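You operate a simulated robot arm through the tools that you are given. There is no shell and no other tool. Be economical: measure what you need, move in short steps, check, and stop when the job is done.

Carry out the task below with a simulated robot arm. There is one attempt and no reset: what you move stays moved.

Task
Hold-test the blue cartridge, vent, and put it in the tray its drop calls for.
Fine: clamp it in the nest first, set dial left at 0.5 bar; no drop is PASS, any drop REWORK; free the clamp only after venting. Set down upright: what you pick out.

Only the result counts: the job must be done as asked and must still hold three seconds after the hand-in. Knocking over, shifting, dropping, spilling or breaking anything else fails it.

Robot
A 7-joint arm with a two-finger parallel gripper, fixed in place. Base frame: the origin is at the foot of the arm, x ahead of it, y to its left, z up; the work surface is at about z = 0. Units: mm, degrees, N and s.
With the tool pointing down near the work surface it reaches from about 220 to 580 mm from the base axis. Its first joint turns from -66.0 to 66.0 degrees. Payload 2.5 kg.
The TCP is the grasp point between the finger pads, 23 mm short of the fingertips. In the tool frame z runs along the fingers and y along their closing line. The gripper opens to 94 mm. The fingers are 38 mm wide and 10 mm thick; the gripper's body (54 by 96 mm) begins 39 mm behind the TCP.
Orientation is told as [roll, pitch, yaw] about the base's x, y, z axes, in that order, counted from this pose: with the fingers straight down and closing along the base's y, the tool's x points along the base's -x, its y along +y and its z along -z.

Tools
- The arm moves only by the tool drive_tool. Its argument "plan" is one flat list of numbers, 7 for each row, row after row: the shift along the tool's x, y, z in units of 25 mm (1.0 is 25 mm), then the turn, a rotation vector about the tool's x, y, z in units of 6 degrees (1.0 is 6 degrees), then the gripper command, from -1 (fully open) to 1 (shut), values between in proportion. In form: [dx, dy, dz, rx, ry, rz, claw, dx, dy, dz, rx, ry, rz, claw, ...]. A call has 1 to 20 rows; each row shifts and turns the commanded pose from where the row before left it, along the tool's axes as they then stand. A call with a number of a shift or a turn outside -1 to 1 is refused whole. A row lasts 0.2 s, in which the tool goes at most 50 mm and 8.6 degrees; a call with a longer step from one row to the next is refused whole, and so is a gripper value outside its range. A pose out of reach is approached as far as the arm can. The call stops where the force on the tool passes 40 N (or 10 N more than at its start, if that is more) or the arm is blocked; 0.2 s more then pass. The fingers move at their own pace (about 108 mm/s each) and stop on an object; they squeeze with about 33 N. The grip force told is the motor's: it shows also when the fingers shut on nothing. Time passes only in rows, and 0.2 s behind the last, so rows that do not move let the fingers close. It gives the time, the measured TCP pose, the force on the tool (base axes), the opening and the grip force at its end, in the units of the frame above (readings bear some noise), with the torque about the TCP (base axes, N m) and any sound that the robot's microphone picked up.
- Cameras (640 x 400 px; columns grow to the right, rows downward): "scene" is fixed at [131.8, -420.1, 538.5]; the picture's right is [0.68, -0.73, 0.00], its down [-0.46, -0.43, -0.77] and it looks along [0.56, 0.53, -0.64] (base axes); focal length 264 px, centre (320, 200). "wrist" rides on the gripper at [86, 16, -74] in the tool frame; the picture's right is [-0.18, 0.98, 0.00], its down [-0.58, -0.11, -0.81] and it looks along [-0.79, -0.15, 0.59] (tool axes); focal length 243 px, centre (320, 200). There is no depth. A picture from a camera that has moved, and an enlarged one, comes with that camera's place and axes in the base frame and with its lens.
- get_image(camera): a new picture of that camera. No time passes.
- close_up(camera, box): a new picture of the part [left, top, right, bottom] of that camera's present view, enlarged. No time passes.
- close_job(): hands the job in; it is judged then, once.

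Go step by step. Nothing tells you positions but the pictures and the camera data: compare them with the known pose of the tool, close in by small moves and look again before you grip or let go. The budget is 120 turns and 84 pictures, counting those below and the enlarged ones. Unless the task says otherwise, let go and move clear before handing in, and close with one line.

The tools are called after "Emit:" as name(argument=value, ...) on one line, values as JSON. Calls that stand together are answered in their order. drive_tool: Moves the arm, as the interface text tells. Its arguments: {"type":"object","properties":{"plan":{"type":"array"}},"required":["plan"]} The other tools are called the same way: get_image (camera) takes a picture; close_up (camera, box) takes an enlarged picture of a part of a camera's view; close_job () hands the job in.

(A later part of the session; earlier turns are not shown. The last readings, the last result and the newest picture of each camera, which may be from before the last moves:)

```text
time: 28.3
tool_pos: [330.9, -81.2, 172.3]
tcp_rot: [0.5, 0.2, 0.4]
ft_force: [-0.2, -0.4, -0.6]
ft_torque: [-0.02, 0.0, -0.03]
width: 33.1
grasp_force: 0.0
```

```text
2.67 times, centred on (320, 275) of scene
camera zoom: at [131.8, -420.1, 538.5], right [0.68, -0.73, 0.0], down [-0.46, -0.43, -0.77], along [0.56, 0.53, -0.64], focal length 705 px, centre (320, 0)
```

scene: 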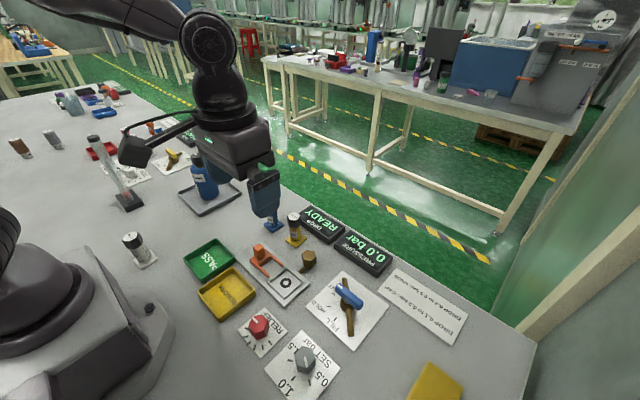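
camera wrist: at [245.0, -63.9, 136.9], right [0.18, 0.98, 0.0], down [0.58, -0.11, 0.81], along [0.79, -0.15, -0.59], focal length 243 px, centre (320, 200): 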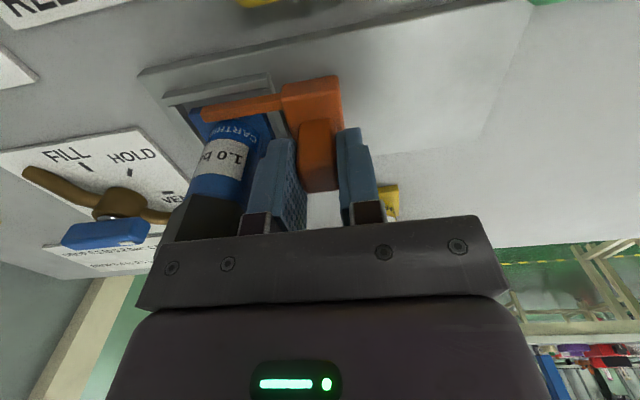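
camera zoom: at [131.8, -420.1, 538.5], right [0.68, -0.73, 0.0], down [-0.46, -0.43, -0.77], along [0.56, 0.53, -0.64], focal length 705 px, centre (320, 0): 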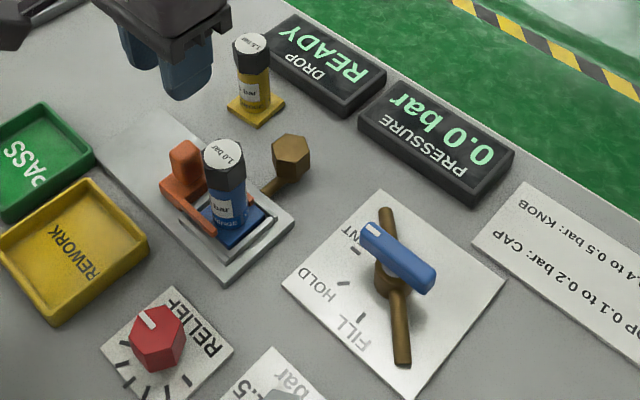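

The cartridge is clamped. The valve pivot comes out at about (385,-267.5), lever top z about 49, lever lying along y at VENT. I turn the tool to yaw -90° and move over the lever.

Emit:
drive_tool(plan=[0, 0, 0, 0.083, -0.033, 0.067, 0.1, 0, 0, 0, 0, 0, 1, 0.1, 0, 0, 0, 0, 0, 1, 0.1, 0, 0, 0, 0, 0, 1, 0.1, 0, 0, 0, 0, 0, 1, 0.1, 0, 0, 0, 0, 0, 1, 0.1, 0, 0, 0, 0, 0, 1, 0.1, 0, 0, 0, 0, 0, 1, 0.1, 0, 0, 0, 0, 0, 1, 0.1, 0, 0, 0, 0, 0, 1, 0.1, 0, 0, 0, 0, 0, 1, 0.1, 0, 0, 0, 0, 0, 1, 0.1, 0, 0, 0, 0, 0, 1, 0.1, 0, 0, 0, 0, 0, 1, 0.1, 0, 0, 0, 0, 0, 1, 0.1, 0, 0, 0, 0, 0, 1, 0.1])

Emit:
drive_tool(plan=[-0.9, 0.25, 0, 0, 0, 0, 0.1, -0.95, 0.27, 0, 0, 0, 0, 0.1, -0.95, 0.27, 0, 0, 0, 0, 0.1, -0.95, 0.27, 0, 0, 0, 0, 0.1, -0.95, 0.27, 0, 0, 0, 0, 0.1, -0.95, 0.27, 0, 0, 0, 0, 0.1, -0.95, 0.27, 0, 0, 0, 0, 0.1, -0.86, 0.25, 0, 0, 0, 0, 0.1, 0, 0, 0, 0, 0, 0, 0.1, 0, 0, 0, 0, 0, 0, 0.1])

Emit:
get_image(camera="wrist")

Emit:
close_up(camera="scene", box=[270, 220, 430, 350])

```text
time: 31.7
tool_pos: [333.2, -80.8, 175.2]
tcp_rot: [0.0, 0.0, -90.0]
ft_force: [0.2, -0.6, 0.3]
ft_torque: [0.01, 0.0, 0.03]
width: 42.4
grasp_force: 0.1
```

```text
time: 33.9
tool_pos: [385.8, -265.3, 175.8]
tcp_rot: [0.0, -0.1, -90.0]
ft_force: [-0.3, -0.5, -0.1]
ft_torque: [0.0, 0.0, -0.02]
width: 42.1
grasp_force: 0.0
```

```text
38 pictures are left
camera wrist: at [401.8, -180.0, 250.5], right [0.98, -0.18, 0.0], down [-0.11, -0.58, 0.81], along [-0.15, -0.79, -0.59], focal length 243 px, centre (320, 200)
```

wrist: 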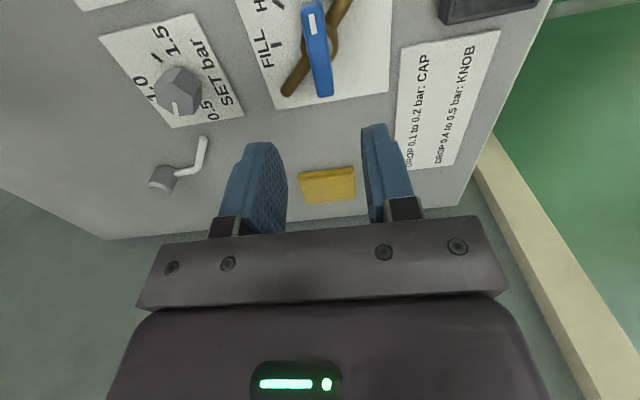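

```text
3.08 times, centred on (350, 285) of scene
camera zoom: at [131.8, -420.1, 538.5], right [0.68, -0.73, 0.0], down [-0.46, -0.43, -0.77], along [0.56, 0.53, -0.64], focal length 814 px, centre (228, -62)
```

zoom: 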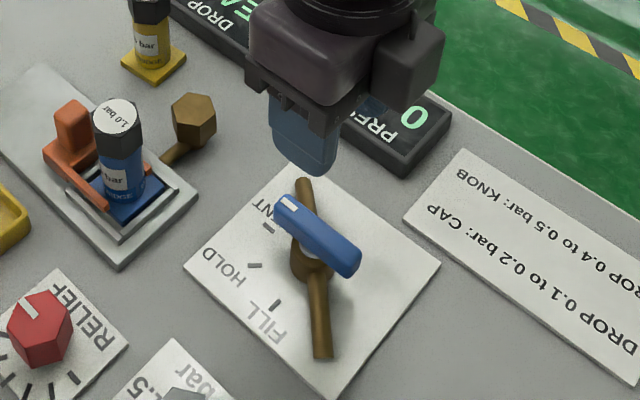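

Lever centre is at about (384.6,-266.5). I descend over it to z 56.

Emit:
drive_tool(plan=[-0.03, -0.04, 0.8, 0, 0, 0, 0.1, 0, 0, 0.8, 0, 0, 0, 0.1, 0, 0, 0.8, 0, 0, 0, 0.1, 0, 0, 0.8, 0, 0, 0, 0.1, 0, 0, 0.8, 0, 0, 0, 0.1, 0, 0, 0.6, 0, 0, 0, 0.1, 0, 0, 0.2, 0, 0, 0, 0.1, 0, 0, 0, 0, 0, 0, 0.1])

Emit:
close_up(camera="scene", box=[290, 230, 410, 340])

Emit:
close_up(camera="wrist", box=[200, 30, 440, 220])

```text
time: 35.7
tool_pos: [383.3, -269.9, 54.8]
tcp_rot: [0.0, 0.0, -90.0]
ft_force: [0.1, 0.5, -1.0]
ft_torque: [0.0, 0.0, 0.03]
width: 42.6
grasp_force: 0.1
```

```text
3.64 times, centred on (350, 285) of scene
camera zoom: at [131.8, -420.1, 538.5], right [0.68, -0.73, 0.0], down [-0.46, -0.43, -0.77], along [0.56, 0.53, -0.64], focal length 962 px, centre (211, -109)
```

zoom: 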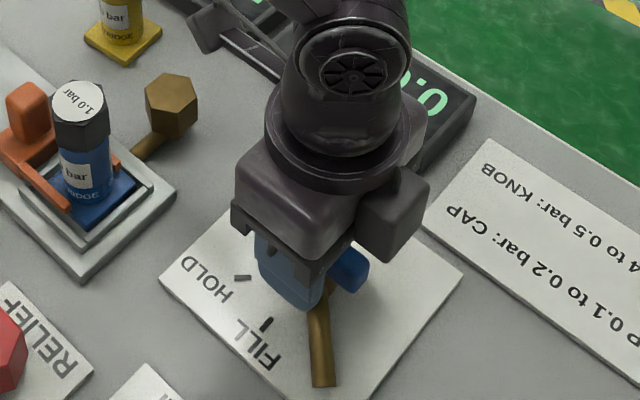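

```text
2.11 times, centred on (320, 125) of wrist
camera zoom: at [399.9, -183.4, 129.6], right [0.98, -0.18, 0.0], down [-0.11, -0.58, 0.81], along [-0.15, -0.79, -0.59], focal length 511 px, centre (320, 358)
```

zoom: 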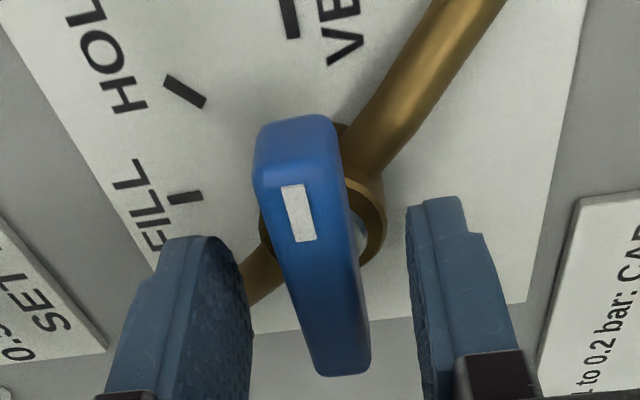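

The lever is between the fingers. I close and look at the grip.

Emit:
drive_tool(plan=[0.09, 0.02, 0, 0, 0, 0, 0.3, 0, 0, 0, 0, 0, 0, 0.6, 0, 0, 0, 0, 0, 0, 1, 0, 0, 0, 0, 0, 0, 1])

Emit:
close_up(camera="wrist", box=[200, 30, 440, 220])

```text
time: 36.7
tool_pos: [385.4, -266.8, 55.3]
tcp_rot: [0.2, 0.0, -90.0]
ft_force: [11.9, -3.0, -8.0]
ft_torque: [-0.37, 0.18, -0.01]
width: 15.8
grasp_force: 45.0
```

```text
2.11 times, centred on (320, 125) of wrist
camera zoom: at [401.2, -180.7, 129.7], right [0.98, -0.18, 0.0], down [-0.11, -0.58, 0.81], along [-0.15, -0.79, -0.59], focal length 511 px, centre (320, 358)
```

zoom: 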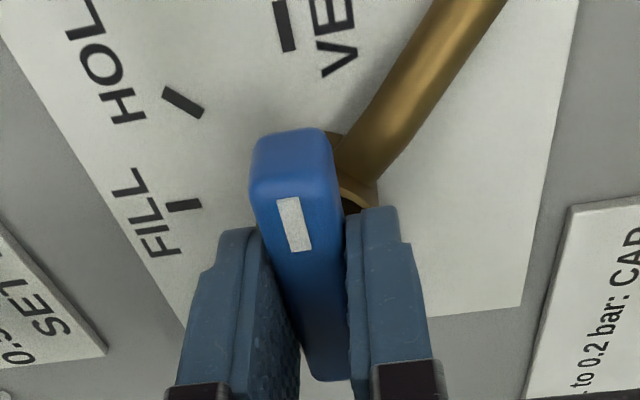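

Gripped at 16 mm. I ease +x slightly and begin turning toward FILL.

Emit:
drive_tool(plan=[0, 0.03, 0, 0, 0, 0, 1, 0, 0, 0, 0, 0, -0.7, 1, 0, 0, 0, 0, 0, -0.7, 1, 0, 0, 0, 0, 0, -0.8, 1, 0, 0, 0, 0, 0, -0.8, 1, 0, 0, 0, 0, 0, 0, 1])

```text
time: 38.1
tool_pos: [384.8, -266.7, 53.0]
tcp_rot: [0.2, -0.2, -71.9]
ft_force: [21.9, -14.6, -22.1]
ft_torque: [0.75, 0.41, 0.02]
width: 15.8
grasp_force: 44.5
```

Emit:
drive_tool(plan=[-0.04, 0.04, 0.02, 0, 0, 0, 1, 0, 0, 0, 0, 0, 0, 1])

Emit:
drive_tool(plan=[0, 0, 0, 0, 0, -0.7, 1, 0, 0, 0, 0, 0, -0.7, 1, 0, 0, 0, 0, 0, -0.8, 1, 0, 0, 0, 0, 0, -0.8, 1, 0, 0, 0, 0, 0, 0, 1])

```text
time: 38.7
tool_pos: [385.5, -267.2, 54.7]
tcp_rot: [-0.3, 0.2, -71.9]
ft_force: [-12.5, 10.1, 16.4]
ft_torque: [-1.0, -0.69, 0.06]
width: 15.9
grasp_force: 45.0
```

```text
time: 39.9
tool_pos: [386.6, -266.2, 54.9]
tcp_rot: [-0.1, 0.1, -53.9]
ft_force: [-19.0, 15.8, 31.5]
ft_torque: [-0.08, -0.02, 0.04]
width: 16.0
grasp_force: 45.4
```

Emit:
drive_tool(plan=[0.02, -0.01, -0.02, 0, 0, 0, 1, 0, 0, 0, 0, 0, -0.7, 1, 0, 0, 0, 0, 0, -0.8, 1, 0, 0, 0, 0, 0, -0.8, 1, 0, 0, 0, 0, 0, -0.7, 1, 0, 0, 0, 0, 0, 0, 1])

Emit:
close_up(camera="scene", box=[270, 190, 430, 330])

```text
time: 41.3
tool_pos: [385.9, -266.6, 55.3]
tcp_rot: [0.0, -0.1, -36.0]
ft_force: [-3.4, 10.8, 6.9]
ft_torque: [-0.87, -1.09, -0.02]
width: 16.0
grasp_force: 44.6
```

```text
2.86 times, centred on (350, 260) of scene
camera zoom: at [131.7, -420.1, 538.5], right [0.68, -0.73, 0.0], down [-0.46, -0.43, -0.77], along [0.56, 0.53, -0.64], focal length 756 px, centre (234, 29)
```

zoom: 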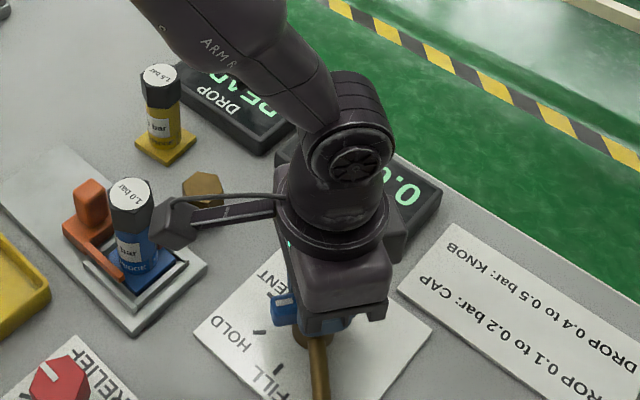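

The lever has passed HOLD; I continue the last 36° to FILL.

Emit:
drive_tool(plan=[0, 0, 0, 0, 0, -0.8, 1, 0, 0, 0, 0, 0, -0.8, 1, 0, 0, 0, 0, 0, -0.8, 1, 0, 0, 0, 0, 0, -0.8, 1, 0, 0, 0, 0, 0, 0, 1])

Emit:
drive_tool(plan=[0, 0, 0, 0, 0, -0.7, 1, 0, 0, 0, 0, 0, -0.7, 1, 0, 0, 0, 0, 0, -0.7, 1, 0, 0, 0, 0, 0, -0.7, 1, 0, 0, 0, 0, 0, 0, 1])

Emit:
get_image(camera="wrist")

Emit:
get_image(camera="scene")

```text
time: 42.5
tool_pos: [386.6, -265.5, 54.9]
tcp_rot: [0.1, 0.0, -16.8]
ft_force: [15.3, 2.1, -8.7]
ft_torque: [0.32, 1.2, -0.03]
width: 16.2
grasp_force: 44.9
```

```text
time: 43.7
tool_pos: [387.8, -264.5, 54.2]
tcp_rot: [0.1, -0.1, 0.1]
ft_force: [10.9, 11.7, -3.6]
ft_torque: [-0.09, -1.65, -0.1]
width: 16.0
grasp_force: 45.2
```

```text
32 pictures are left
camera wrist: at [300.4, -249.6, 129.6], right [0.18, 0.98, 0.0], down [0.58, -0.11, 0.81], along [0.79, -0.15, -0.59], focal length 243 px, centre (320, 200)
```

wrist: 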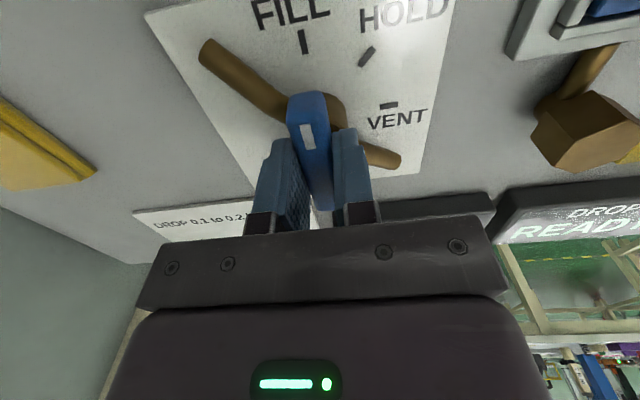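

```text
31 pictures are left
```

scene: 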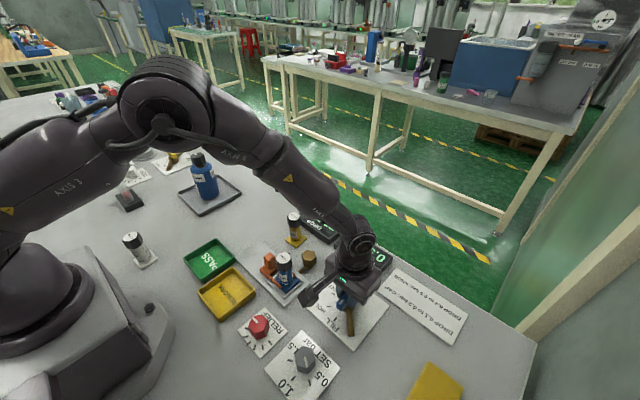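

The lever points at FILL. I wait and look at the visible part of the pressure display.

Emit:
drive_tool(plan=[0, 0, 0, 0, 0, 0, 1, 0, 0, 0, 0, 0, 0, 1, 0, 0, 0, 0, 0, 0, 1, 0, 0, 0, 0, 0, 0, 1, 0, 0, 0, 0, 0, 0, 1, 0, 0, 0, 0, 0, 0, 1, 0, 0, 0, 0, 0, 0, 1, 0, 0, 0, 0, 0, 0, 1, 0, 0, 0, 0, 0, 0, 1, 0, 0, 0, 0, 0, 0, 1])

Emit:
close_up(camera="scene", box=[290, 195, 410, 315])

```text
time: 45.9
tool_pos: [387.2, -264.7, 54.0]
tcp_rot: [0.2, -0.1, 0.1]
ft_force: [15.0, 9.9, -2.0]
ft_torque: [-0.08, -0.19, -0.07]
width: 15.9
grasp_force: 45.5
```

```text
3.33 times, centred on (350, 255) of scene
camera zoom: at [131.8, -420.1, 538.5], right [0.68, -0.73, 0.0], down [-0.46, -0.43, -0.77], along [0.56, 0.53, -0.64], focal length 882 px, centre (220, 17)
```

zoom: 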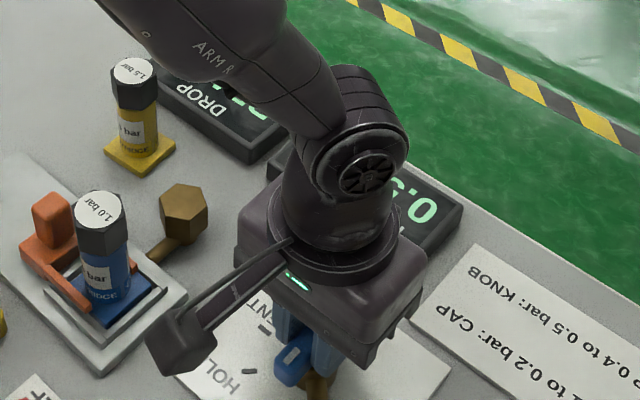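

The display shows "0.?" but is partly hidden. I release the lever and rise to read it.

Emit:
drive_tool(plan=[0, 0, 0, 0, 0, 0, 0.1, 0, 0, 0, 0, 0, 0, 0.1, 0, 0, -0.8, 0, 0, 0, 0.1, 0, 0, -1, 0, 0, 0, 0.1, 0, 0, -1, 0, 0, 0, 0.1, 0, 0, -1, 0, 0, 0, 0.1, 0, 0, -0.8, 0, 0, 0, 0.1, 0, 0, 0, 0, 0, 0, 0.1])

Emit:
get_image(camera="wrist")

Emit:
close_up(camera="scene", box=[270, 195, 410, 335])

```text
time: 47.7
tool_pos: [387.2, -268.7, 168.0]
tcp_rot: [0.0, 0.0, 0.1]
ft_force: [-0.2, 0.0, 0.0]
ft_torque: [-0.01, 0.0, -0.03]
width: 42.5
grasp_force: 0.1
```

```text
29 pictures are left
camera wrist: at [300.9, -252.5, 243.5], right [0.18, 0.98, 0.0], down [0.58, -0.11, 0.81], along [0.79, -0.15, -0.59], focal length 243 px, centre (320, 200)
```

wrist: 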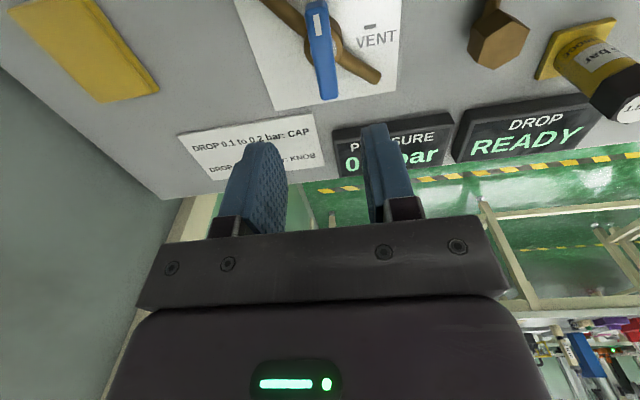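

```text
2.86 times, centred on (340, 265) of scene
camera zoom: at [131.8, -420.1, 538.5], right [0.68, -0.73, 0.0], down [-0.46, -0.43, -0.77], along [0.56, 0.53, -0.64], focal length 756 px, centre (263, 14)
```

zoom: 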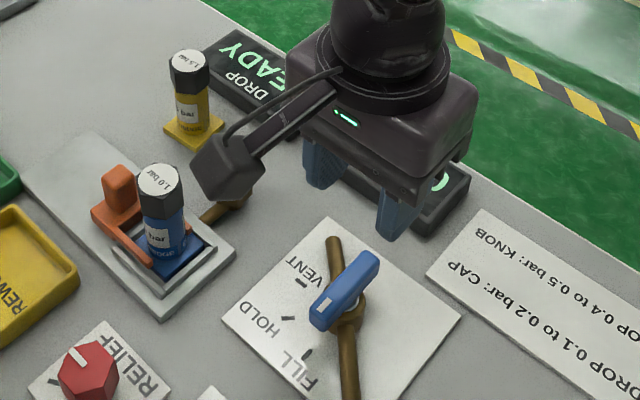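

Emit:
drive_tool(plan=[0.8, -0.8, 0, 0, 0, 0, 0.1, 0.8, -0.8, 0, 0, 0, 0, 0.1, 0, -0.8, 0, 0, 0, 0, 0.1, 0, 0, 0, 0, 0, 0, 0.1])

Emit:
get_image(camera="wrist")

```text
time: 48.7
tool_pos: [345.1, -326.6, 169.6]
tcp_rot: [-0.1, 0.0, 0.0]
ft_force: [0.3, -0.1, -0.4]
ft_torque: [0.0, 0.0, -0.01]
width: 42.1
grasp_force: 0.0
```

```text
27 pictures are left
camera wrist: at [259.5, -310.5, 243.9], right [0.18, 0.98, 0.0], down [0.58, -0.11, 0.81], along [0.79, -0.15, -0.59], focal length 243 px, centre (320, 200)
```

wrist: 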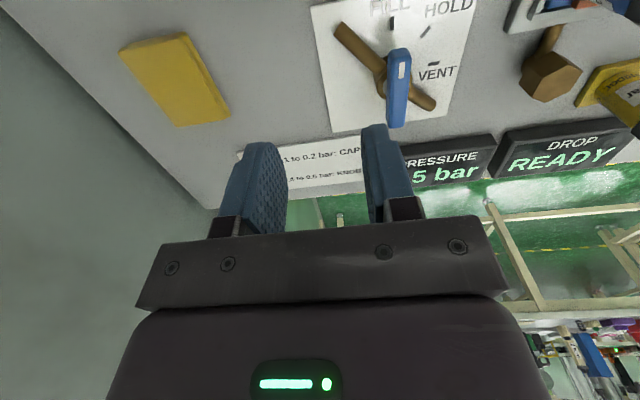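

Pressure reads 0.5 bar with the dial at 0.5. I return to the lever and grip it to go to HOLD.

Emit:
drive_tool(plan=[-0.8, 0.8, 0, 0, 0, 0, 0.1, -0.84, 0.8, 0, 0, 0, 0, 0.1, 0, 0.8, 0, 0, 0, 0, 0.1, 0, 0.02, 0.8, 0, 0, 0, 0.1, 0, 0, 1, 0, 0, 0, 0.1, 0, 0, 1, 0, 0, 0, 0.1, 0, 0, 1, 0, 0, 0, 0.1, 0, 0, 0.8, 0, 0, 0, 0.1, 0, 0, 0, 0, 0, 0, 0.1, 0, 0, 0, 0, 0, 0, 0.1])

Emit:
close_up(camera="wrist", box=[200, 30, 440, 220])

```text
time: 50.9
tool_pos: [386.3, -268.2, 53.1]
tcp_rot: [0.0, 0.0, 0.0]
ft_force: [1.6, 0.3, 0.1]
ft_torque: [-0.01, -0.02, -0.02]
width: 42.4
grasp_force: 0.0
```

```text
2.11 times, centred on (320, 125) of wrist
camera zoom: at [299.7, -251.9, 128.2], right [0.18, 0.98, 0.0], down [0.58, -0.11, 0.81], along [0.79, -0.15, -0.59], focal length 511 px, centre (320, 358)
```

zoom: 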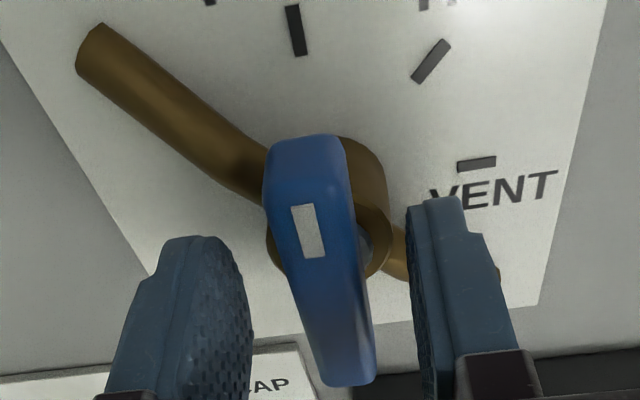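

Lever is between the fingers. I close, then turn 45° to HOLD.

Emit:
drive_tool(plan=[-0.02, 0.08, -0.03, 0, 0, 0, 0.4, 0, 0, 0, 0, 0, 0, 0.8, 0, 0, 0, 0, 0, 0, 1, 0, 0, 0, 0, 0, 0, 1])

Emit:
drive_tool(plan=[0, 0, 0, 0, 0, 0.7, 1, 0, 0, 0, 0, 0, 0.75, 1, 0, 0, 0, 0, 0, 0.75, 1, 0, 0, 0, 0, 0, 0.75, 1, 0, 0, 0, 0, 0, 0, 1])

```text
time: 51.9
tool_pos: [386.0, -265.8, 52.3]
tcp_rot: [0.1, 0.0, 0.0]
ft_force: [-0.5, -1.7, -3.4]
ft_torque: [-0.07, -0.12, 0.04]
width: 15.9
grasp_force: 45.1
```

```text
time: 53.1
tool_pos: [387.4, -266.2, 53.5]
tcp_rot: [0.0, 0.2, -17.8]
ft_force: [-11.5, -4.2, -5.5]
ft_torque: [-0.35, -1.26, 0.02]
width: 15.9
grasp_force: 45.0
```

Emit:
drive_tool(plan=[0.02, 0, 0, 0, 0, 0.75, 1, 0, 0, 0, 0, 0, 0.75, 1, 0, 0, 0, 0, 0, 0.75, 1, 0, 0, 0, 0, 0, 0.75, 1, 0, 0, 0, 0, 0, 0.75, 1, 0, 0, 0, 0, 0, 0.8, 1, 0, 0, 0, 0, 0, 0, 1])

Emit:
get_image(camera="scene")

Emit:
get_image(camera="wrist")

```text
time: 53.9
tool_pos: [386.9, -265.3, 54.0]
tcp_rot: [-0.2, -0.1, -30.0]
ft_force: [4.5, -4.0, -4.5]
ft_torque: [0.76, 0.58, 0.0]
width: 15.6
grasp_force: 45.2
stopped in row 3: the force on the tool passed its limit at 42 N (the readings are from after the stop); the commanded pose is now the measured one
```

```text
25 pictures are left
```

scene: 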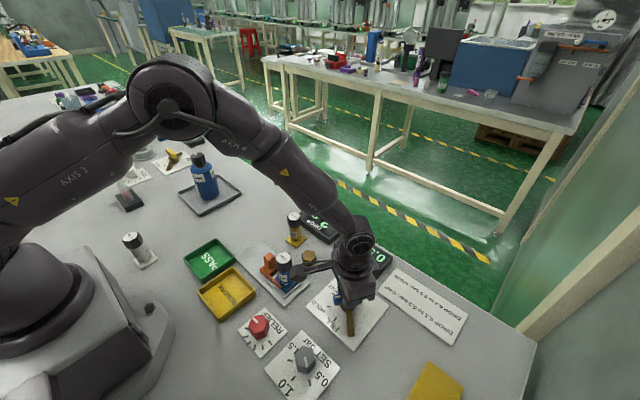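

```text
24 pictures are left
camera wrist: at [319.4, -208.6, 128.7], right [0.65, 0.76, 0.0], down [0.45, -0.38, 0.81], along [0.61, -0.53, -0.59], focal length 243 px, centre (320, 200)
```

wrist: 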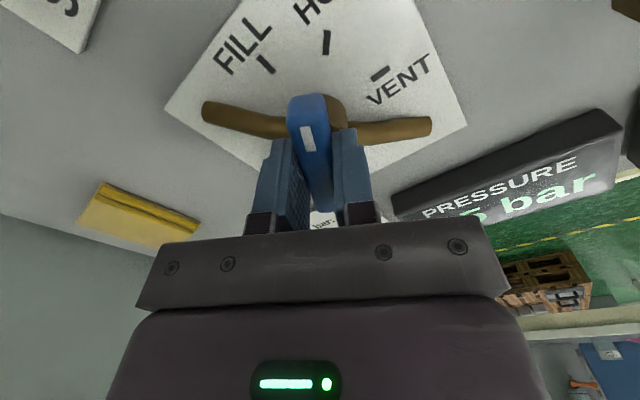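

Stress was released by the stop at 30°. I turn the remaining 15° gently.

Emit:
drive_tool(plan=[0, 0, 0, 0.03, 0.02, 0.5, 1, 0, 0, 0, 0, 0, 0.5, 1, 0, 0, 0, 0, 0, 0.5, 1, 0, 0, 0, 0, 0, 0.5, 1, 0, 0, 0, 0, 0, 0.5, 1, 0, 0, 0, 0, 0, 0, 1])

Emit:
get_image(camera="wrist")

```text
time: 55.3
tool_pos: [386.4, -265.5, 53.6]
tcp_rot: [-0.4, -0.1, -45.1]
ft_force: [-0.8, -9.3, 3.4]
ft_torque: [1.41, 0.54, 0.0]
width: 15.8
grasp_force: 44.8
```

```text
23 pictures are left
camera wrist: at [336.7, -193.2, 128.6], right [0.83, 0.56, -0.01], down [0.34, -0.48, 0.81], along [0.45, -0.67, -0.59], focal length 243 px, centre (320, 200)
```

wrist: 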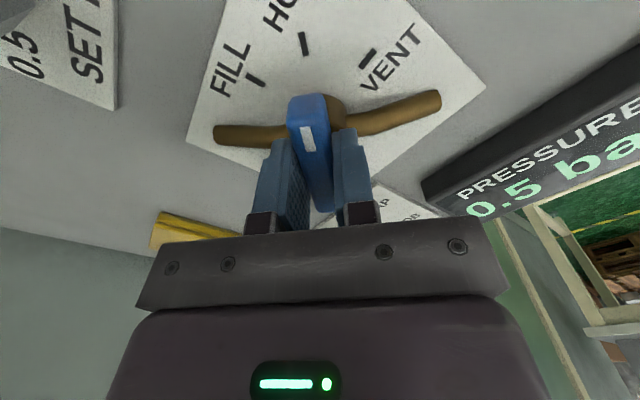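

Lever is on HOLD, and PRESSURE reads 0.5. I wait a few seconds without moving and read the displays.

Emit:
drive_tool(plan=[0, 0, 0, 0, 0, 0, 1, 0, 0, 0, 0, 0, 0, 1, 0, 0, 0, 0, 0, 0, 1, 0, 0, 0, 0, 0, 0, 1, 0, 0, 0, 0, 0, 0, 1, 0, 0, 0, 0, 0, 0, 1, 0, 0, 0, 0, 0, 0, 1, 0, 0, 0, 0, 0, 0, 1, 0, 0, 0, 0, 0, 0, 1, 0, 0, 0, 0, 0, 0, 1, 0, 0, 0, 0, 0, 0, 1, 0, 0, 0, 0, 0, 0, 1, 0, 0, 0, 0, 0, 0, 1, 0, 0, 0, 0, 0, 0, 1, 0, 0, 0, 0, 0, 0, 1, 0, 0, 0, 0, 0, 0, 1, 0, 0, 0, 0, 0, 0, 1, 0, 0, 0, 0, 0, 0, 1, 0, 0, 0, 0, 0, 0, 1, 0, 0, 0, 0, 0, 0, 1])

Emit:
close_up(camera="scene", box=[280, 190, 420, 310])

Emit:
close_up(camera="wrist", box=[400, 40, 640, 240])

```text
time: 59.5
tool_pos: [386.2, -266.0, 54.3]
tcp_rot: [-0.4, -0.1, -45.1]
ft_force: [0.4, -17.7, 3.7]
ft_torque: [0.43, -0.35, 0.02]
width: 16.0
grasp_force: 45.1
```

```text
3.33 times, centred on (350, 250) of scene
camera zoom: at [131.8, -420.1, 538.5], right [0.68, -0.73, 0.0], down [-0.46, -0.43, -0.77], along [0.56, 0.53, -0.64], focal length 882 px, centre (220, 33)
```

zoom: 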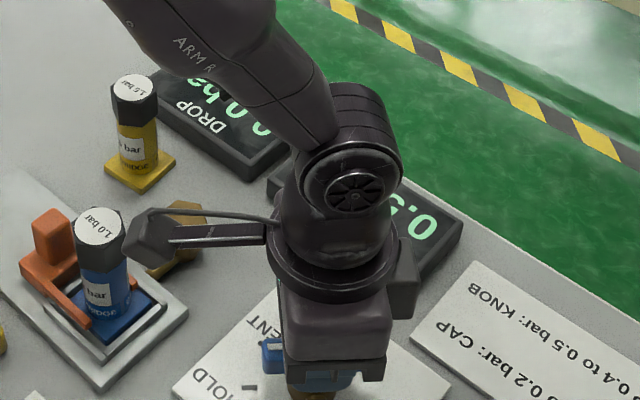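

```text
2.00 times, centred on (520, 140) of wrist
camera zoom: at [336.6, -193.2, 128.5], right [0.83, 0.56, -0.01], down [0.34, -0.48, 0.81], along [0.45, -0.67, -0.59], focal length 485 px, centre (-80, 320)
```

zoom: 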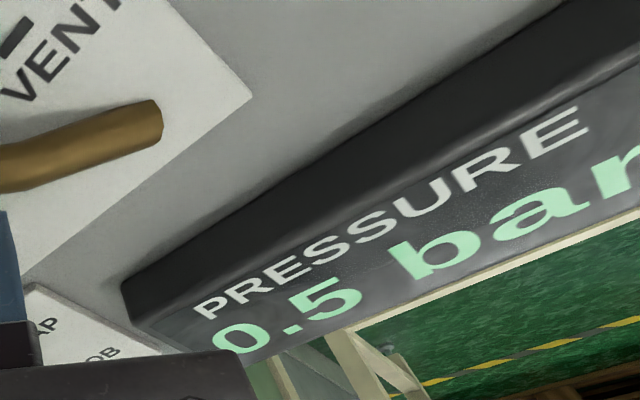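

PRESSURE stays 0.5 and DROP shows 0.0 bar so far. I hold some seconds more to be sure the drop reading is final.

Emit:
drive_tool(plan=[0, 0, 0, 0, 0, 0, 1, 0, 0, 0, 0, 0, 0, 1, 0, 0, 0, 0, 0, 0, 1, 0, 0, 0, 0, 0, 0, 1, 0, 0, 0, 0, 0, 0, 1, 0, 0, 0, 0, 0, 0, 1, 0, 0, 0, 0, 0, 0, 1, 0, 0, 0, 0, 0, 0, 1, 0, 0, 0, 0, 0, 0, 1, 0, 0, 0, 0, 0, 0, 1, 0, 0, 0, 0, 0, 0, 1, 0, 0, 0, 0, 0, 0, 1, 0, 0, 0, 0, 0, 0, 1, 0, 0, 0, 0, 0, 0, 1, 0, 0, 0, 0, 0, 0, 1, 0, 0, 0, 0, 0, 0, 1, 0, 0, 0, 0, 0, 0, 1, 0, 0, 0, 0, 0, 0, 1, 0, 0, 0, 0, 0, 0, 1, 0, 0, 0, 0, 0, 0, 1])

Emit:
close_up(camera="scene", box=[300, 190, 400, 270])

```text
time: 63.7
tool_pos: [385.8, -266.6, 53.7]
tcp_rot: [-0.4, -0.3, -45.0]
ft_force: [2.7, -19.2, 2.3]
ft_torque: [0.23, -0.53, -0.02]
width: 15.9
grasp_force: 45.3
```

```text
5.00 times, centred on (350, 230) of scene
camera zoom: at [131.8, -420.1, 538.5], right [0.68, -0.73, 0.0], down [-0.46, -0.43, -0.77], along [0.56, 0.53, -0.64], focal length 1322 px, centre (170, 50)
```

zoom: 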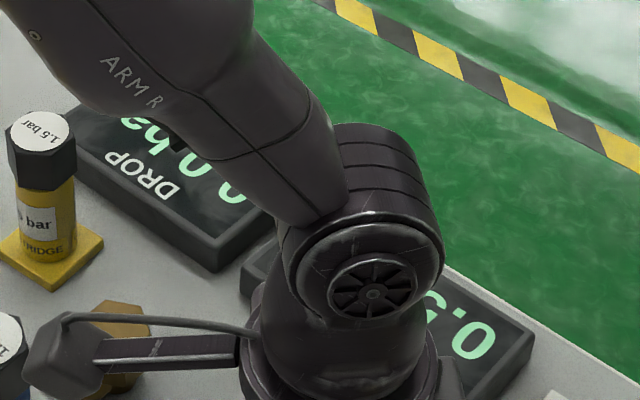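

The drop is 0.0 bar after 10 s of hold with the dial at 0.5, so this is PASS. Now I turn the lever the remaining 45° to VENT.

Emit:
drive_tool(plan=[-0.014, -0.014, 0, 0, 0, 0, 1, 0, 0, 0, 0, 0, 0.6, 1, 0, 0, 0, 0, 0, 0.6, 1, 0, 0, 0, 0, 0, 0.6, 1, 0, 0, 0, 0, 0, 0.6, 1, 0, 0, 0, 0, 0, 0, 1])

Emit:
drive_tool(plan=[0, 0, 0, 0, 0, 0.6, 1, 0, 0, 0, 0, 0, 0.6, 1, 0, 0, 0, 0, 0, 0.6, 1, 0, 0, 0, 0, 0, 0, 1])

```text
time: 65.1
tool_pos: [386.4, -266.9, 53.8]
tcp_rot: [-0.5, -0.2, -59.5]
ft_force: [-7.9, -11.2, 0.2]
ft_torque: [-0.66, -1.03, -0.05]
width: 15.9
grasp_force: 44.8
```

```text
time: 66.1
tool_pos: [385.3, -265.1, 54.0]
tcp_rot: [-0.1, -0.3, -70.2]
ft_force: [-2.3, -12.3, 1.1]
ft_torque: [1.48, 0.06, 0.0]
width: 16.1
grasp_force: 45.2
```

Emit:
drive_tool(plan=[0, 0, 0, 0, 0, 0.6, 1, 0, 0, 0, 0, 0, 0.6, 1, 0, 0, 0, 0, 0, 0.6, 1, 0, 0, 0, 0, 0, 0.6, 1, 0, 0, 0, 0, 0, 0.6, 1, 0, 0, 0, 0, 0, 0.3, 1, 0, 0, 0, 0, 0, 0, 1])

Emit:
get_image(camera="wrist")

```text
time: 67.7
tool_pos: [384.7, -266.4, 53.6]
tcp_rot: [-0.2, -0.3, -89.9]
ft_force: [-21.8, 2.4, 10.7]
ft_torque: [-1.46, -0.36, 0.03]
width: 15.8
grasp_force: 45.2
```

```text
19 pictures are left
camera wrist: at [401.9, -179.9, 128.5], right [0.98, -0.18, 0.0], down [-0.1, -0.58, 0.81], along [-0.15, -0.79, -0.59], focal length 243 px, centre (320, 200)
```

wrist: 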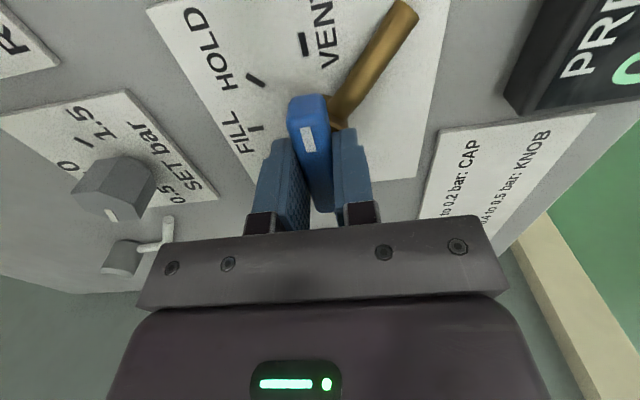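

Lever is at VENT. I release, rise and turn the tool back to yaw 0, then check the displays.

Emit:
drive_tool(plan=[0, 0, 0, 0, 0, 0, 0.1, 0, 0, 0, 0, 0, 0, 0.1, 0, 0, -0.8, 0, 0, 0, 0.1, 0, 0, -1, 0, 0, 0, 0.1, 0, 0, -1, 0, 0, 0, 0.1, 0, 0, -1, 0, 0, 0, 0.1, 0, 0, -1, 0, 0, 0, 0.1, 0, 0, 0, 0, 0, 0, 0.1])

Emit:
drive_tool(plan=[0, 0, 0, 0.03, 0.03, -1, 0.1, 0, 0, 0, 0, 0, -1, 0.1, 0, 0, 0, 0, 0, -1, 0.1, 0, 0, 0, 0, 0, -1, 0.1, 0, 0, 0, 0, 0, -1, 0.1, 0, 0, 0, 0, 0, -1, 0.1, 0, 0, 0, 0, 0, -1, 0.1, 0, 0, 0, 0, 0, -1, 0.1, 0, 0, 0, 0, 0, -1, 0.1, 0, 0, 0, 0, 0, -1, 0.1, 0, 0, 0, 0, 0, -1, 0.1, 0, 0, 0, 0, 0, -1, 0.1, 0, 0, 0, 0, 0, -1, 0.1, 0, 0, 0, 0, 0, -1, 0.1, 0, 0, 0, 0, 0, -1, 0.1, 0, 0, 0, 0, 0, 0, 0.1])

Emit:
drive_tool(plan=[0.3, 1, 0, 0, 0, 0, 0.1, 0.3, 1, 0, 0, 0, 0, 0.1, 0.3, 1, 0, 0, 0, 0, 0.1, 0.3, 1, 0, 0, 0, 0, 0.1, 0.3, 1, 0, 0, 0, 0, 0.1, 0.3, 1, 0, 0, 0, 0, 0.1, 0.3, 1, 0, 0, 0, 0, 0.1, 0.06, 0.5, 0, 0, 0, 0, 0.1, 0, 0, 0, 0, 0, 0, 0.1, 0, 0, 0, 0, 0, 0, 0.1])

Emit:
get_image(camera="wrist")

Emit:
get_image(camera="scene")

```text
time: 69.5
tool_pos: [384.2, -265.2, 173.6]
tcp_rot: [-0.1, -0.3, -90.0]
ft_force: [-0.5, 0.4, 0.2]
ft_torque: [0.01, 0.01, 0.0]
width: 42.0
grasp_force: 0.1
```

```text
time: 72.9
tool_pos: [386.0, -264.2, 173.7]
tcp_rot: [-0.1, 0.4, 0.1]
ft_force: [-0.7, 0.4, -0.8]
ft_torque: [-0.01, 0.0, -0.02]
width: 42.2
grasp_force: 0.1
```

```text
time: 75.1
tool_pos: [332.5, -77.5, 172.3]
tcp_rot: [-0.3, 0.3, 0.0]
ft_force: [-1.0, -0.4, 0.0]
ft_torque: [0.01, -0.04, -0.01]
width: 42.1
grasp_force: 0.1
```

```text
18 pictures are left
camera wrist: at [246.1, -60.9, 248.1], right [0.18, 0.98, 0.0], down [0.59, -0.11, 0.8], along [0.79, -0.15, -0.6], focal length 243 px, centre (320, 200)
```

wrist: 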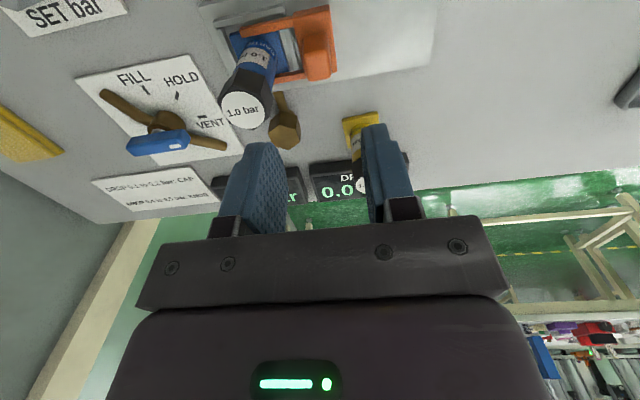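

```text
17 pictures are left
```

scene: 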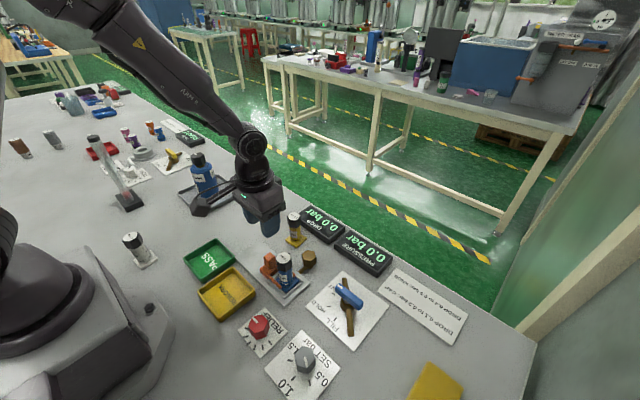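

Pressure is vented to 0.0 and DROP is latched at 0.0 bar. I go down on the clamp handle at about (331.5,-79.6) to free it.

Emit:
close_up(camera="scene", box=[290, 195, 400, 280])

Emit:
drive_tool(plan=[0.02, -0.1, 0, -0.05, -0.05, 0, 0.28, 0, 0, 0.8, 0, 0, 0, 0.28, 0, 0, 0.8, 0, 0, 0, 0.28, 0, 0, 0.6, 0, 0, 0, 0.28, 0, 0, 0, 0, 0, 0, 0.28, 0, 0, 0, 0, 0, 0, 0.28])

Emit:
get_image(camera="wrist")

```text
4.71 times, centred on (345, 238) of scene
camera zoom: at [131.8, -420.1, 538.5], right [0.68, -0.73, 0.0], down [-0.46, -0.43, -0.77], along [0.56, 0.53, -0.64], focal length 1244 px, centre (202, 24)
```

zoom: 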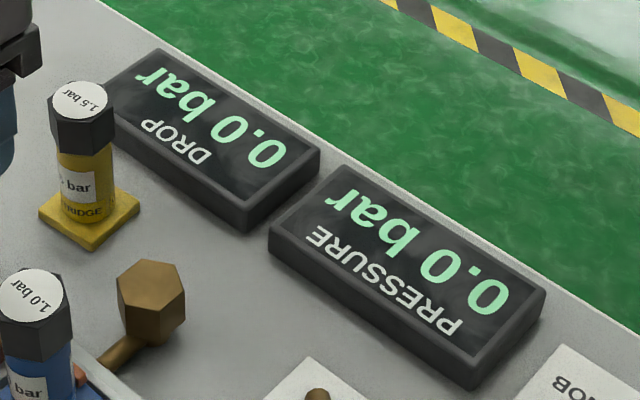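

```text
time: 76.5
tool_pos: [331.2, -80.5, 119.6]
tcp_rot: [0.1, 0.0, -0.1]
ft_force: [-0.8, 0.1, -0.7]
ft_torque: [0.02, -0.01, -0.01]
width: 33.9
grasp_force: 0.1
```

```text
15 pictures are left
camera wrist: at [245.2, -64.1, 194.7], right [0.18, 0.98, 0.0], down [0.58, -0.11, 0.81], along [0.79, -0.15, -0.59], focal length 243 px, centre (320, 200)
```

wrist: 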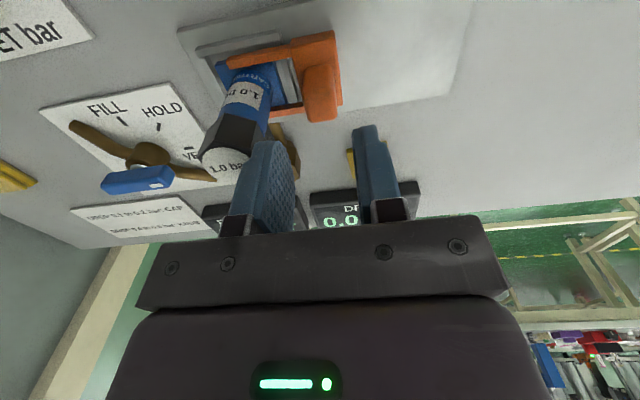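

Emit:
drive_tool(plan=[0, 0.02, 0.7, 0, 0, 0, 0.28, 0, 0, 0.6, 0, 0, 0, 0.28, 0, 0, 0.6, 0, 0, 0, 0.28, 0, 0, 0.4, 0, 0, 0, 0.28, 0, 0, 0, 0, 0, 0, 0.28, 0, 0, 0, 0, 0, 0, 0.7, 0, 0, 0, 0, 0, 0, 1, 0, 0, 0, 0, 0, 0, 1])

```text
time: 78.3
tool_pos: [331.8, -78.2, 60.6]
tcp_rot: [0.1, 0.1, 0.0]
ft_force: [3.7, -0.4, -4.3]
ft_torque: [-0.14, 0.11, -0.06]
width: 19.8
grasp_force: 44.5
```

Gripped at 20 mm with low forces. I slide the clamp back in +y by 40 mm.

Emit:
drive_tool(plan=[0, 0.2, 0, 0, 0, 0, 1, 0, 0.3, 0, 0, 0, 0, 1, 0, 0.3, 0, 0, 0, 0, 1, 0, 0, 0, 0, 0, 0, 1])

Emit:
drive_tool(plan=[0, 0.3, 0, 0, 0, 0, 1, 0, 0.3, 0, 0, 0, 0, 1, 0, 0.2, 0, 0, 0, 0, 1, 0, 0, 0, 0, 0, 0, 1])

Emit:
close_up(camera="scene", box=[220, 200, 340, 310])

```text
time: 79.3
tool_pos: [331.5, -59.1, 61.7]
tcp_rot: [0.2, -0.1, -0.1]
ft_force: [9.0, -1.4, -26.2]
ft_torque: [-0.25, -0.59, -0.12]
width: 19.6
grasp_force: 44.7
```

```text
time: 80.3
tool_pos: [330.1, -40.2, 60.5]
tcp_rot: [0.2, 0.2, 0.0]
ft_force: [-2.0, -0.8, -8.6]
ft_torque: [-0.28, -1.31, -0.06]
width: 19.8
grasp_force: 45.5
```

```text
3.64 times, centred on (280, 255) of scene
camera zoom: at [131.8, -420.1, 538.5], right [0.68, -0.73, 0.0], down [-0.46, -0.43, -0.77], along [0.56, 0.53, -0.64], focal length 962 px, centre (466, 0)
```

zoom: 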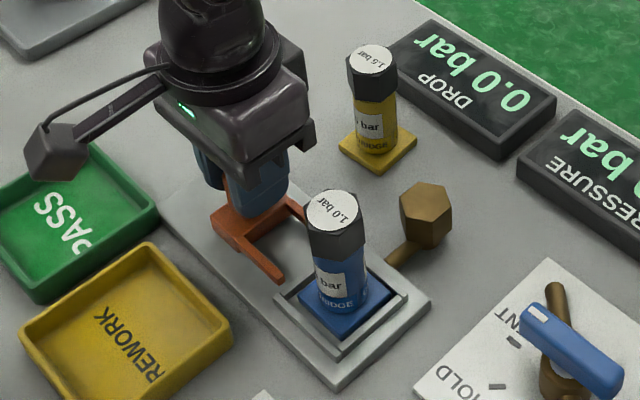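

The fork is clear of the cartridge. I release, lift, move over the cartridge and check alignment.

Emit:
drive_tool(plan=[0, 0, 0, 0, 0, 0, 0.1, 0, 0, 0, 0, 0, 0, 0.1, 0, 0, -0.8, 0.03, -0.02, 0, 0.1, 0, 0, -1, 0, 0, 0, -0.28, 0, 0, -1, 0, 0, 0, -0.28, 0, 0, -1, 0, 0, 0, -0.28, -0.02, -0.9, 0, 0, 0, 0, -0.28, 0, -0.9, 0, 0, 0, 0, -0.28, 0, -0.9, 0, 0, 0, 0, -0.28, 0, -0.9, 0, 0, 0, 0, -0.28, 0, 0, 0, 0, 0, 0, -0.28, 0, 0, 0, 0, 0, 0, -0.28])

Emit:
get_image(camera="wrist")

```text
time: 82.9
tool_pos: [330.1, -130.7, 156.4]
tcp_rot: [0.0, -0.1, 0.0]
ft_force: [-0.2, 0.1, -0.8]
ft_torque: [-0.01, -0.01, 0.02]
width: 60.1
grasp_force: 0.0
```

```text
13 pictures are left
camera wrist: at [243.4, -115.0, 231.1], right [0.18, 0.98, 0.0], down [0.58, -0.11, 0.81], along [0.79, -0.15, -0.59], focal length 243 px, centre (320, 200)
```

wrist: 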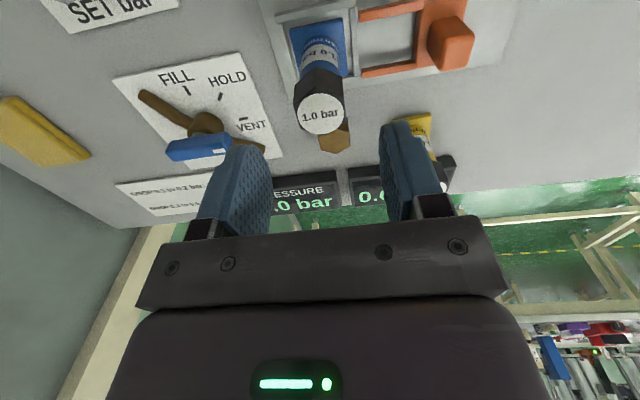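

Cap centre is at about (332.5,-131). I descend and grip.

Emit:
drive_tool(plan=[-0.1, 0, 0.8, 0, 0, 0, -0.28, 0, 0, 0.8, 0, 0, 0, -0.28, 0, 0, 0.8, 0, 0, 0, -0.28, 0, 0, 0.8, 0, 0, 0, -0.28, 0, 0, 0.58, 0, 0, 0, -0.28, 0, 0, 0, 0, 0, 0, -0.28, 0, 0, 0, 0, 0, 0, 0.3, 0, 0, 0, 0, 0, 0, 1, 0, 0, 0, 0, 0, 0, 1])

Emit:
get_image(camera="wrist")

```text
time: 84.9
tool_pos: [334.6, -128.8, 60.2]
tcp_rot: [0.1, -0.2, 0.0]
ft_force: [-0.6, 0.6, -0.7]
ft_torque: [0.0, -0.01, 0.0]
width: 30.0
grasp_force: 32.9
```

```text
12 pictures are left
camera wrist: at [248.2, -114.1, 135.8], right [0.18, 0.98, 0.0], down [0.58, -0.11, 0.81], along [0.79, -0.15, -0.59], focal length 243 px, centre (320, 200)
```

wrist: 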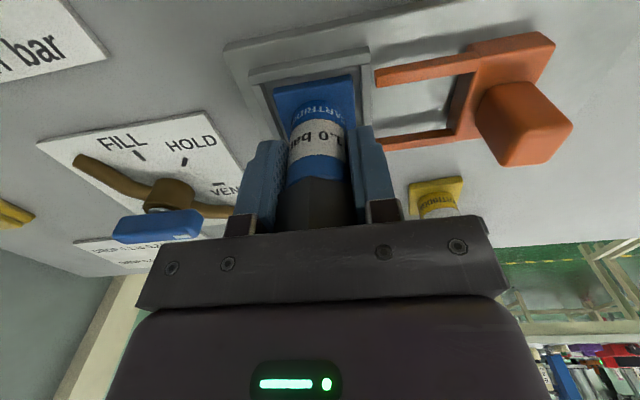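

Gripped at 30 mm. I lift 100 mm and carry it to above the PASS tray (about (245,61)).

Emit:
drive_tool(plan=[0, 0, -0.4, 0, 0, 0, 1, 0, 0, -0.9, 0, 0, 0, 1, 0, 0, -0.9, 0, 0, 0, 1, 0, 0, -0.9, 0, 0, 0, 1, 0, 0, -0.9, 0, 0, 0, 1, 0.37, 0.8, 0, 0, 0, 0, 1, 0.37, 0.85, 0, 0, 0, 0, 1, 0.37, 0.85, 0, 0, 0, 0, 1, 0.37, 0.85, 0, 0, 0, 0, 1, 0.37, 0.85, 0, 0, 0, 0, 1, 0.37, 0.85, 0, 0, 0, 0, 1, 0.37, 0.85, 0, 0, 0, 0, 1, 0.37, 0.85, 0, 0, 0, 0, 1, 0.37, 0.8, 0, 0, 0, 0, 1, 0, 0, 0, 0, 0, 0, 1, 0, 0, 0, 0, 0, 0, 1])

Emit:
get_image(camera="wrist")

Emit:
close_up(camera="scene", box=[120, 180, 320, 330])

```text
time: 88.3
tool_pos: [250.4, 58.2, 161.5]
tcp_rot: [-0.2, -0.1, 0.0]
ft_force: [0.9, 0.4, -2.2]
ft_torque: [-0.01, -0.05, 0.0]
width: 29.9
grasp_force: 32.8
```

```text
11 pictures are left
camera wrist: at [163.8, 74.1, 237.4], right [0.18, 0.98, 0.0], down [0.58, -0.11, 0.81], along [0.79, -0.15, -0.59], focal length 243 px, centre (320, 200)
```

wrist: 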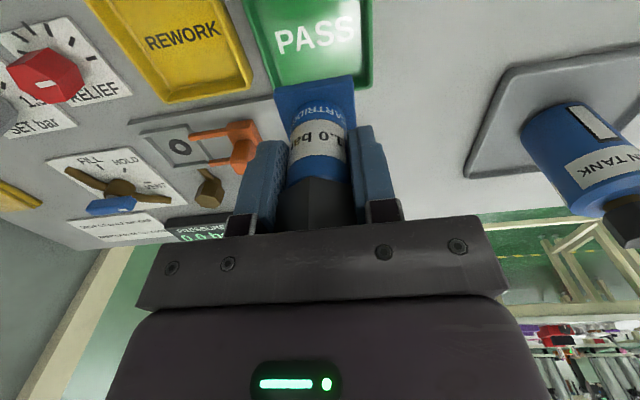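

```text
2.67 times, centred on (220, 255) of scene
camera zoom: at [131.8, -420.1, 538.5], right [0.68, -0.73, 0.0], down [-0.46, -0.43, -0.77], along [0.56, 0.53, -0.64], focal length 705 px, centre (587, 53)
```

zoom: 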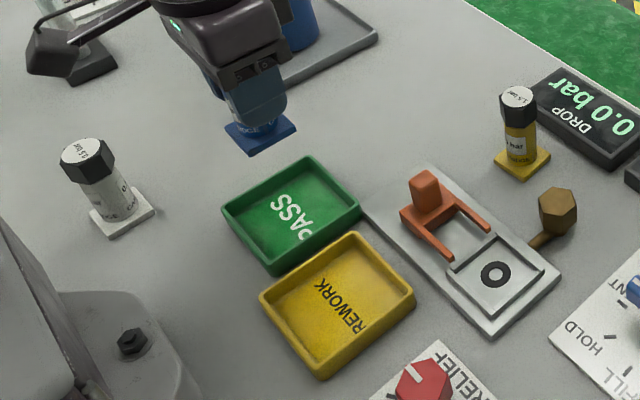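

The cartridge hangs over the PASS tray at (250,58), well inside the rim (about x 200–287, y 12–88). I lower it most of the way.

Emit:
drive_tool(plan=[0, 0, 0.8, 0.03, 0.02, 0, 1, 0, 0, 0.8, 0, 0, 0, 1, 0, 0, 0.8, 0, 0, 0, 1, 0, 0, 0.8, 0, 0, 0, 1, 0, 0, 0.4, 0, 0, 0, 1, 0, 0, 0, 0, 0, 0, 1])

Emit:
close_up(camera="scene", box=[140, 190, 280, 330])

```text
time: 89.7
tool_pos: [252.0, 57.5, 72.7]
tcp_rot: [-0.2, 0.0, 0.1]
ft_force: [-0.8, -0.1, -1.2]
ft_torque: [-0.01, 0.05, 0.02]
width: 30.1
grasp_force: 33.0
```

```text
2.86 times, centred on (210, 260) of scene
camera zoom: at [131.8, -420.1, 538.5], right [0.68, -0.73, 0.0], down [-0.46, -0.43, -0.77], along [0.56, 0.53, -0.64], focal length 756 px, centre (634, 29)
```

zoom: 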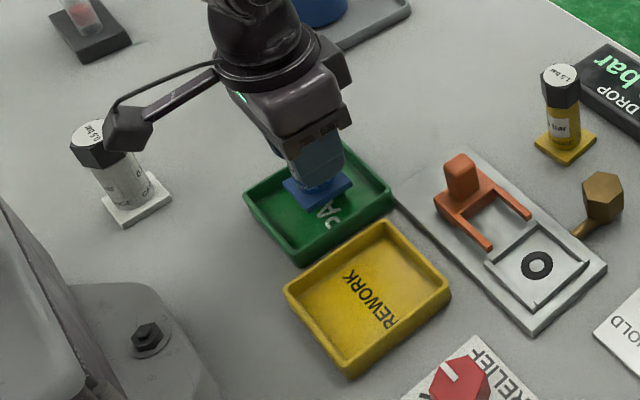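

It is centred over the tray floor. I lower in small steps to contact.

Emit:
drive_tool(plan=[0, 0, 0.3, 0, 0, 0, 1, 0, 0, 0.12, 0, 0, 0, 1, 0, 0, 0.1, 0, 0, 0, 1, 0, 0, 0.08, 0, 0, 0, 1, 0, 0, 0, 0, 0, 0, 1])

```text
time: 90.9
tool_pos: [251.0, 57.0, 57.2]
tcp_rot: [-0.2, 0.0, -0.2]
ft_force: [0.3, -0.9, -2.1]
ft_torque: [0.01, -0.02, 0.0]
width: 30.4
grasp_force: 33.2
```

Emit:
drive_tool(plan=[0, 0, 0.06, 0, 0, 0, 1, 0, 0, 0.05, 0, 0, 0, 1, 0, 0, 0, 0, 0, 0, 1])

```text
time: 91.7
tool_pos: [251.6, 57.7, 55.3]
tcp_rot: [-0.2, 0.0, 0.0]
ft_force: [-3.6, -3.3, 16.1]
ft_torque: [0.17, -0.15, 0.01]
width: 30.0
grasp_force: 32.5
```

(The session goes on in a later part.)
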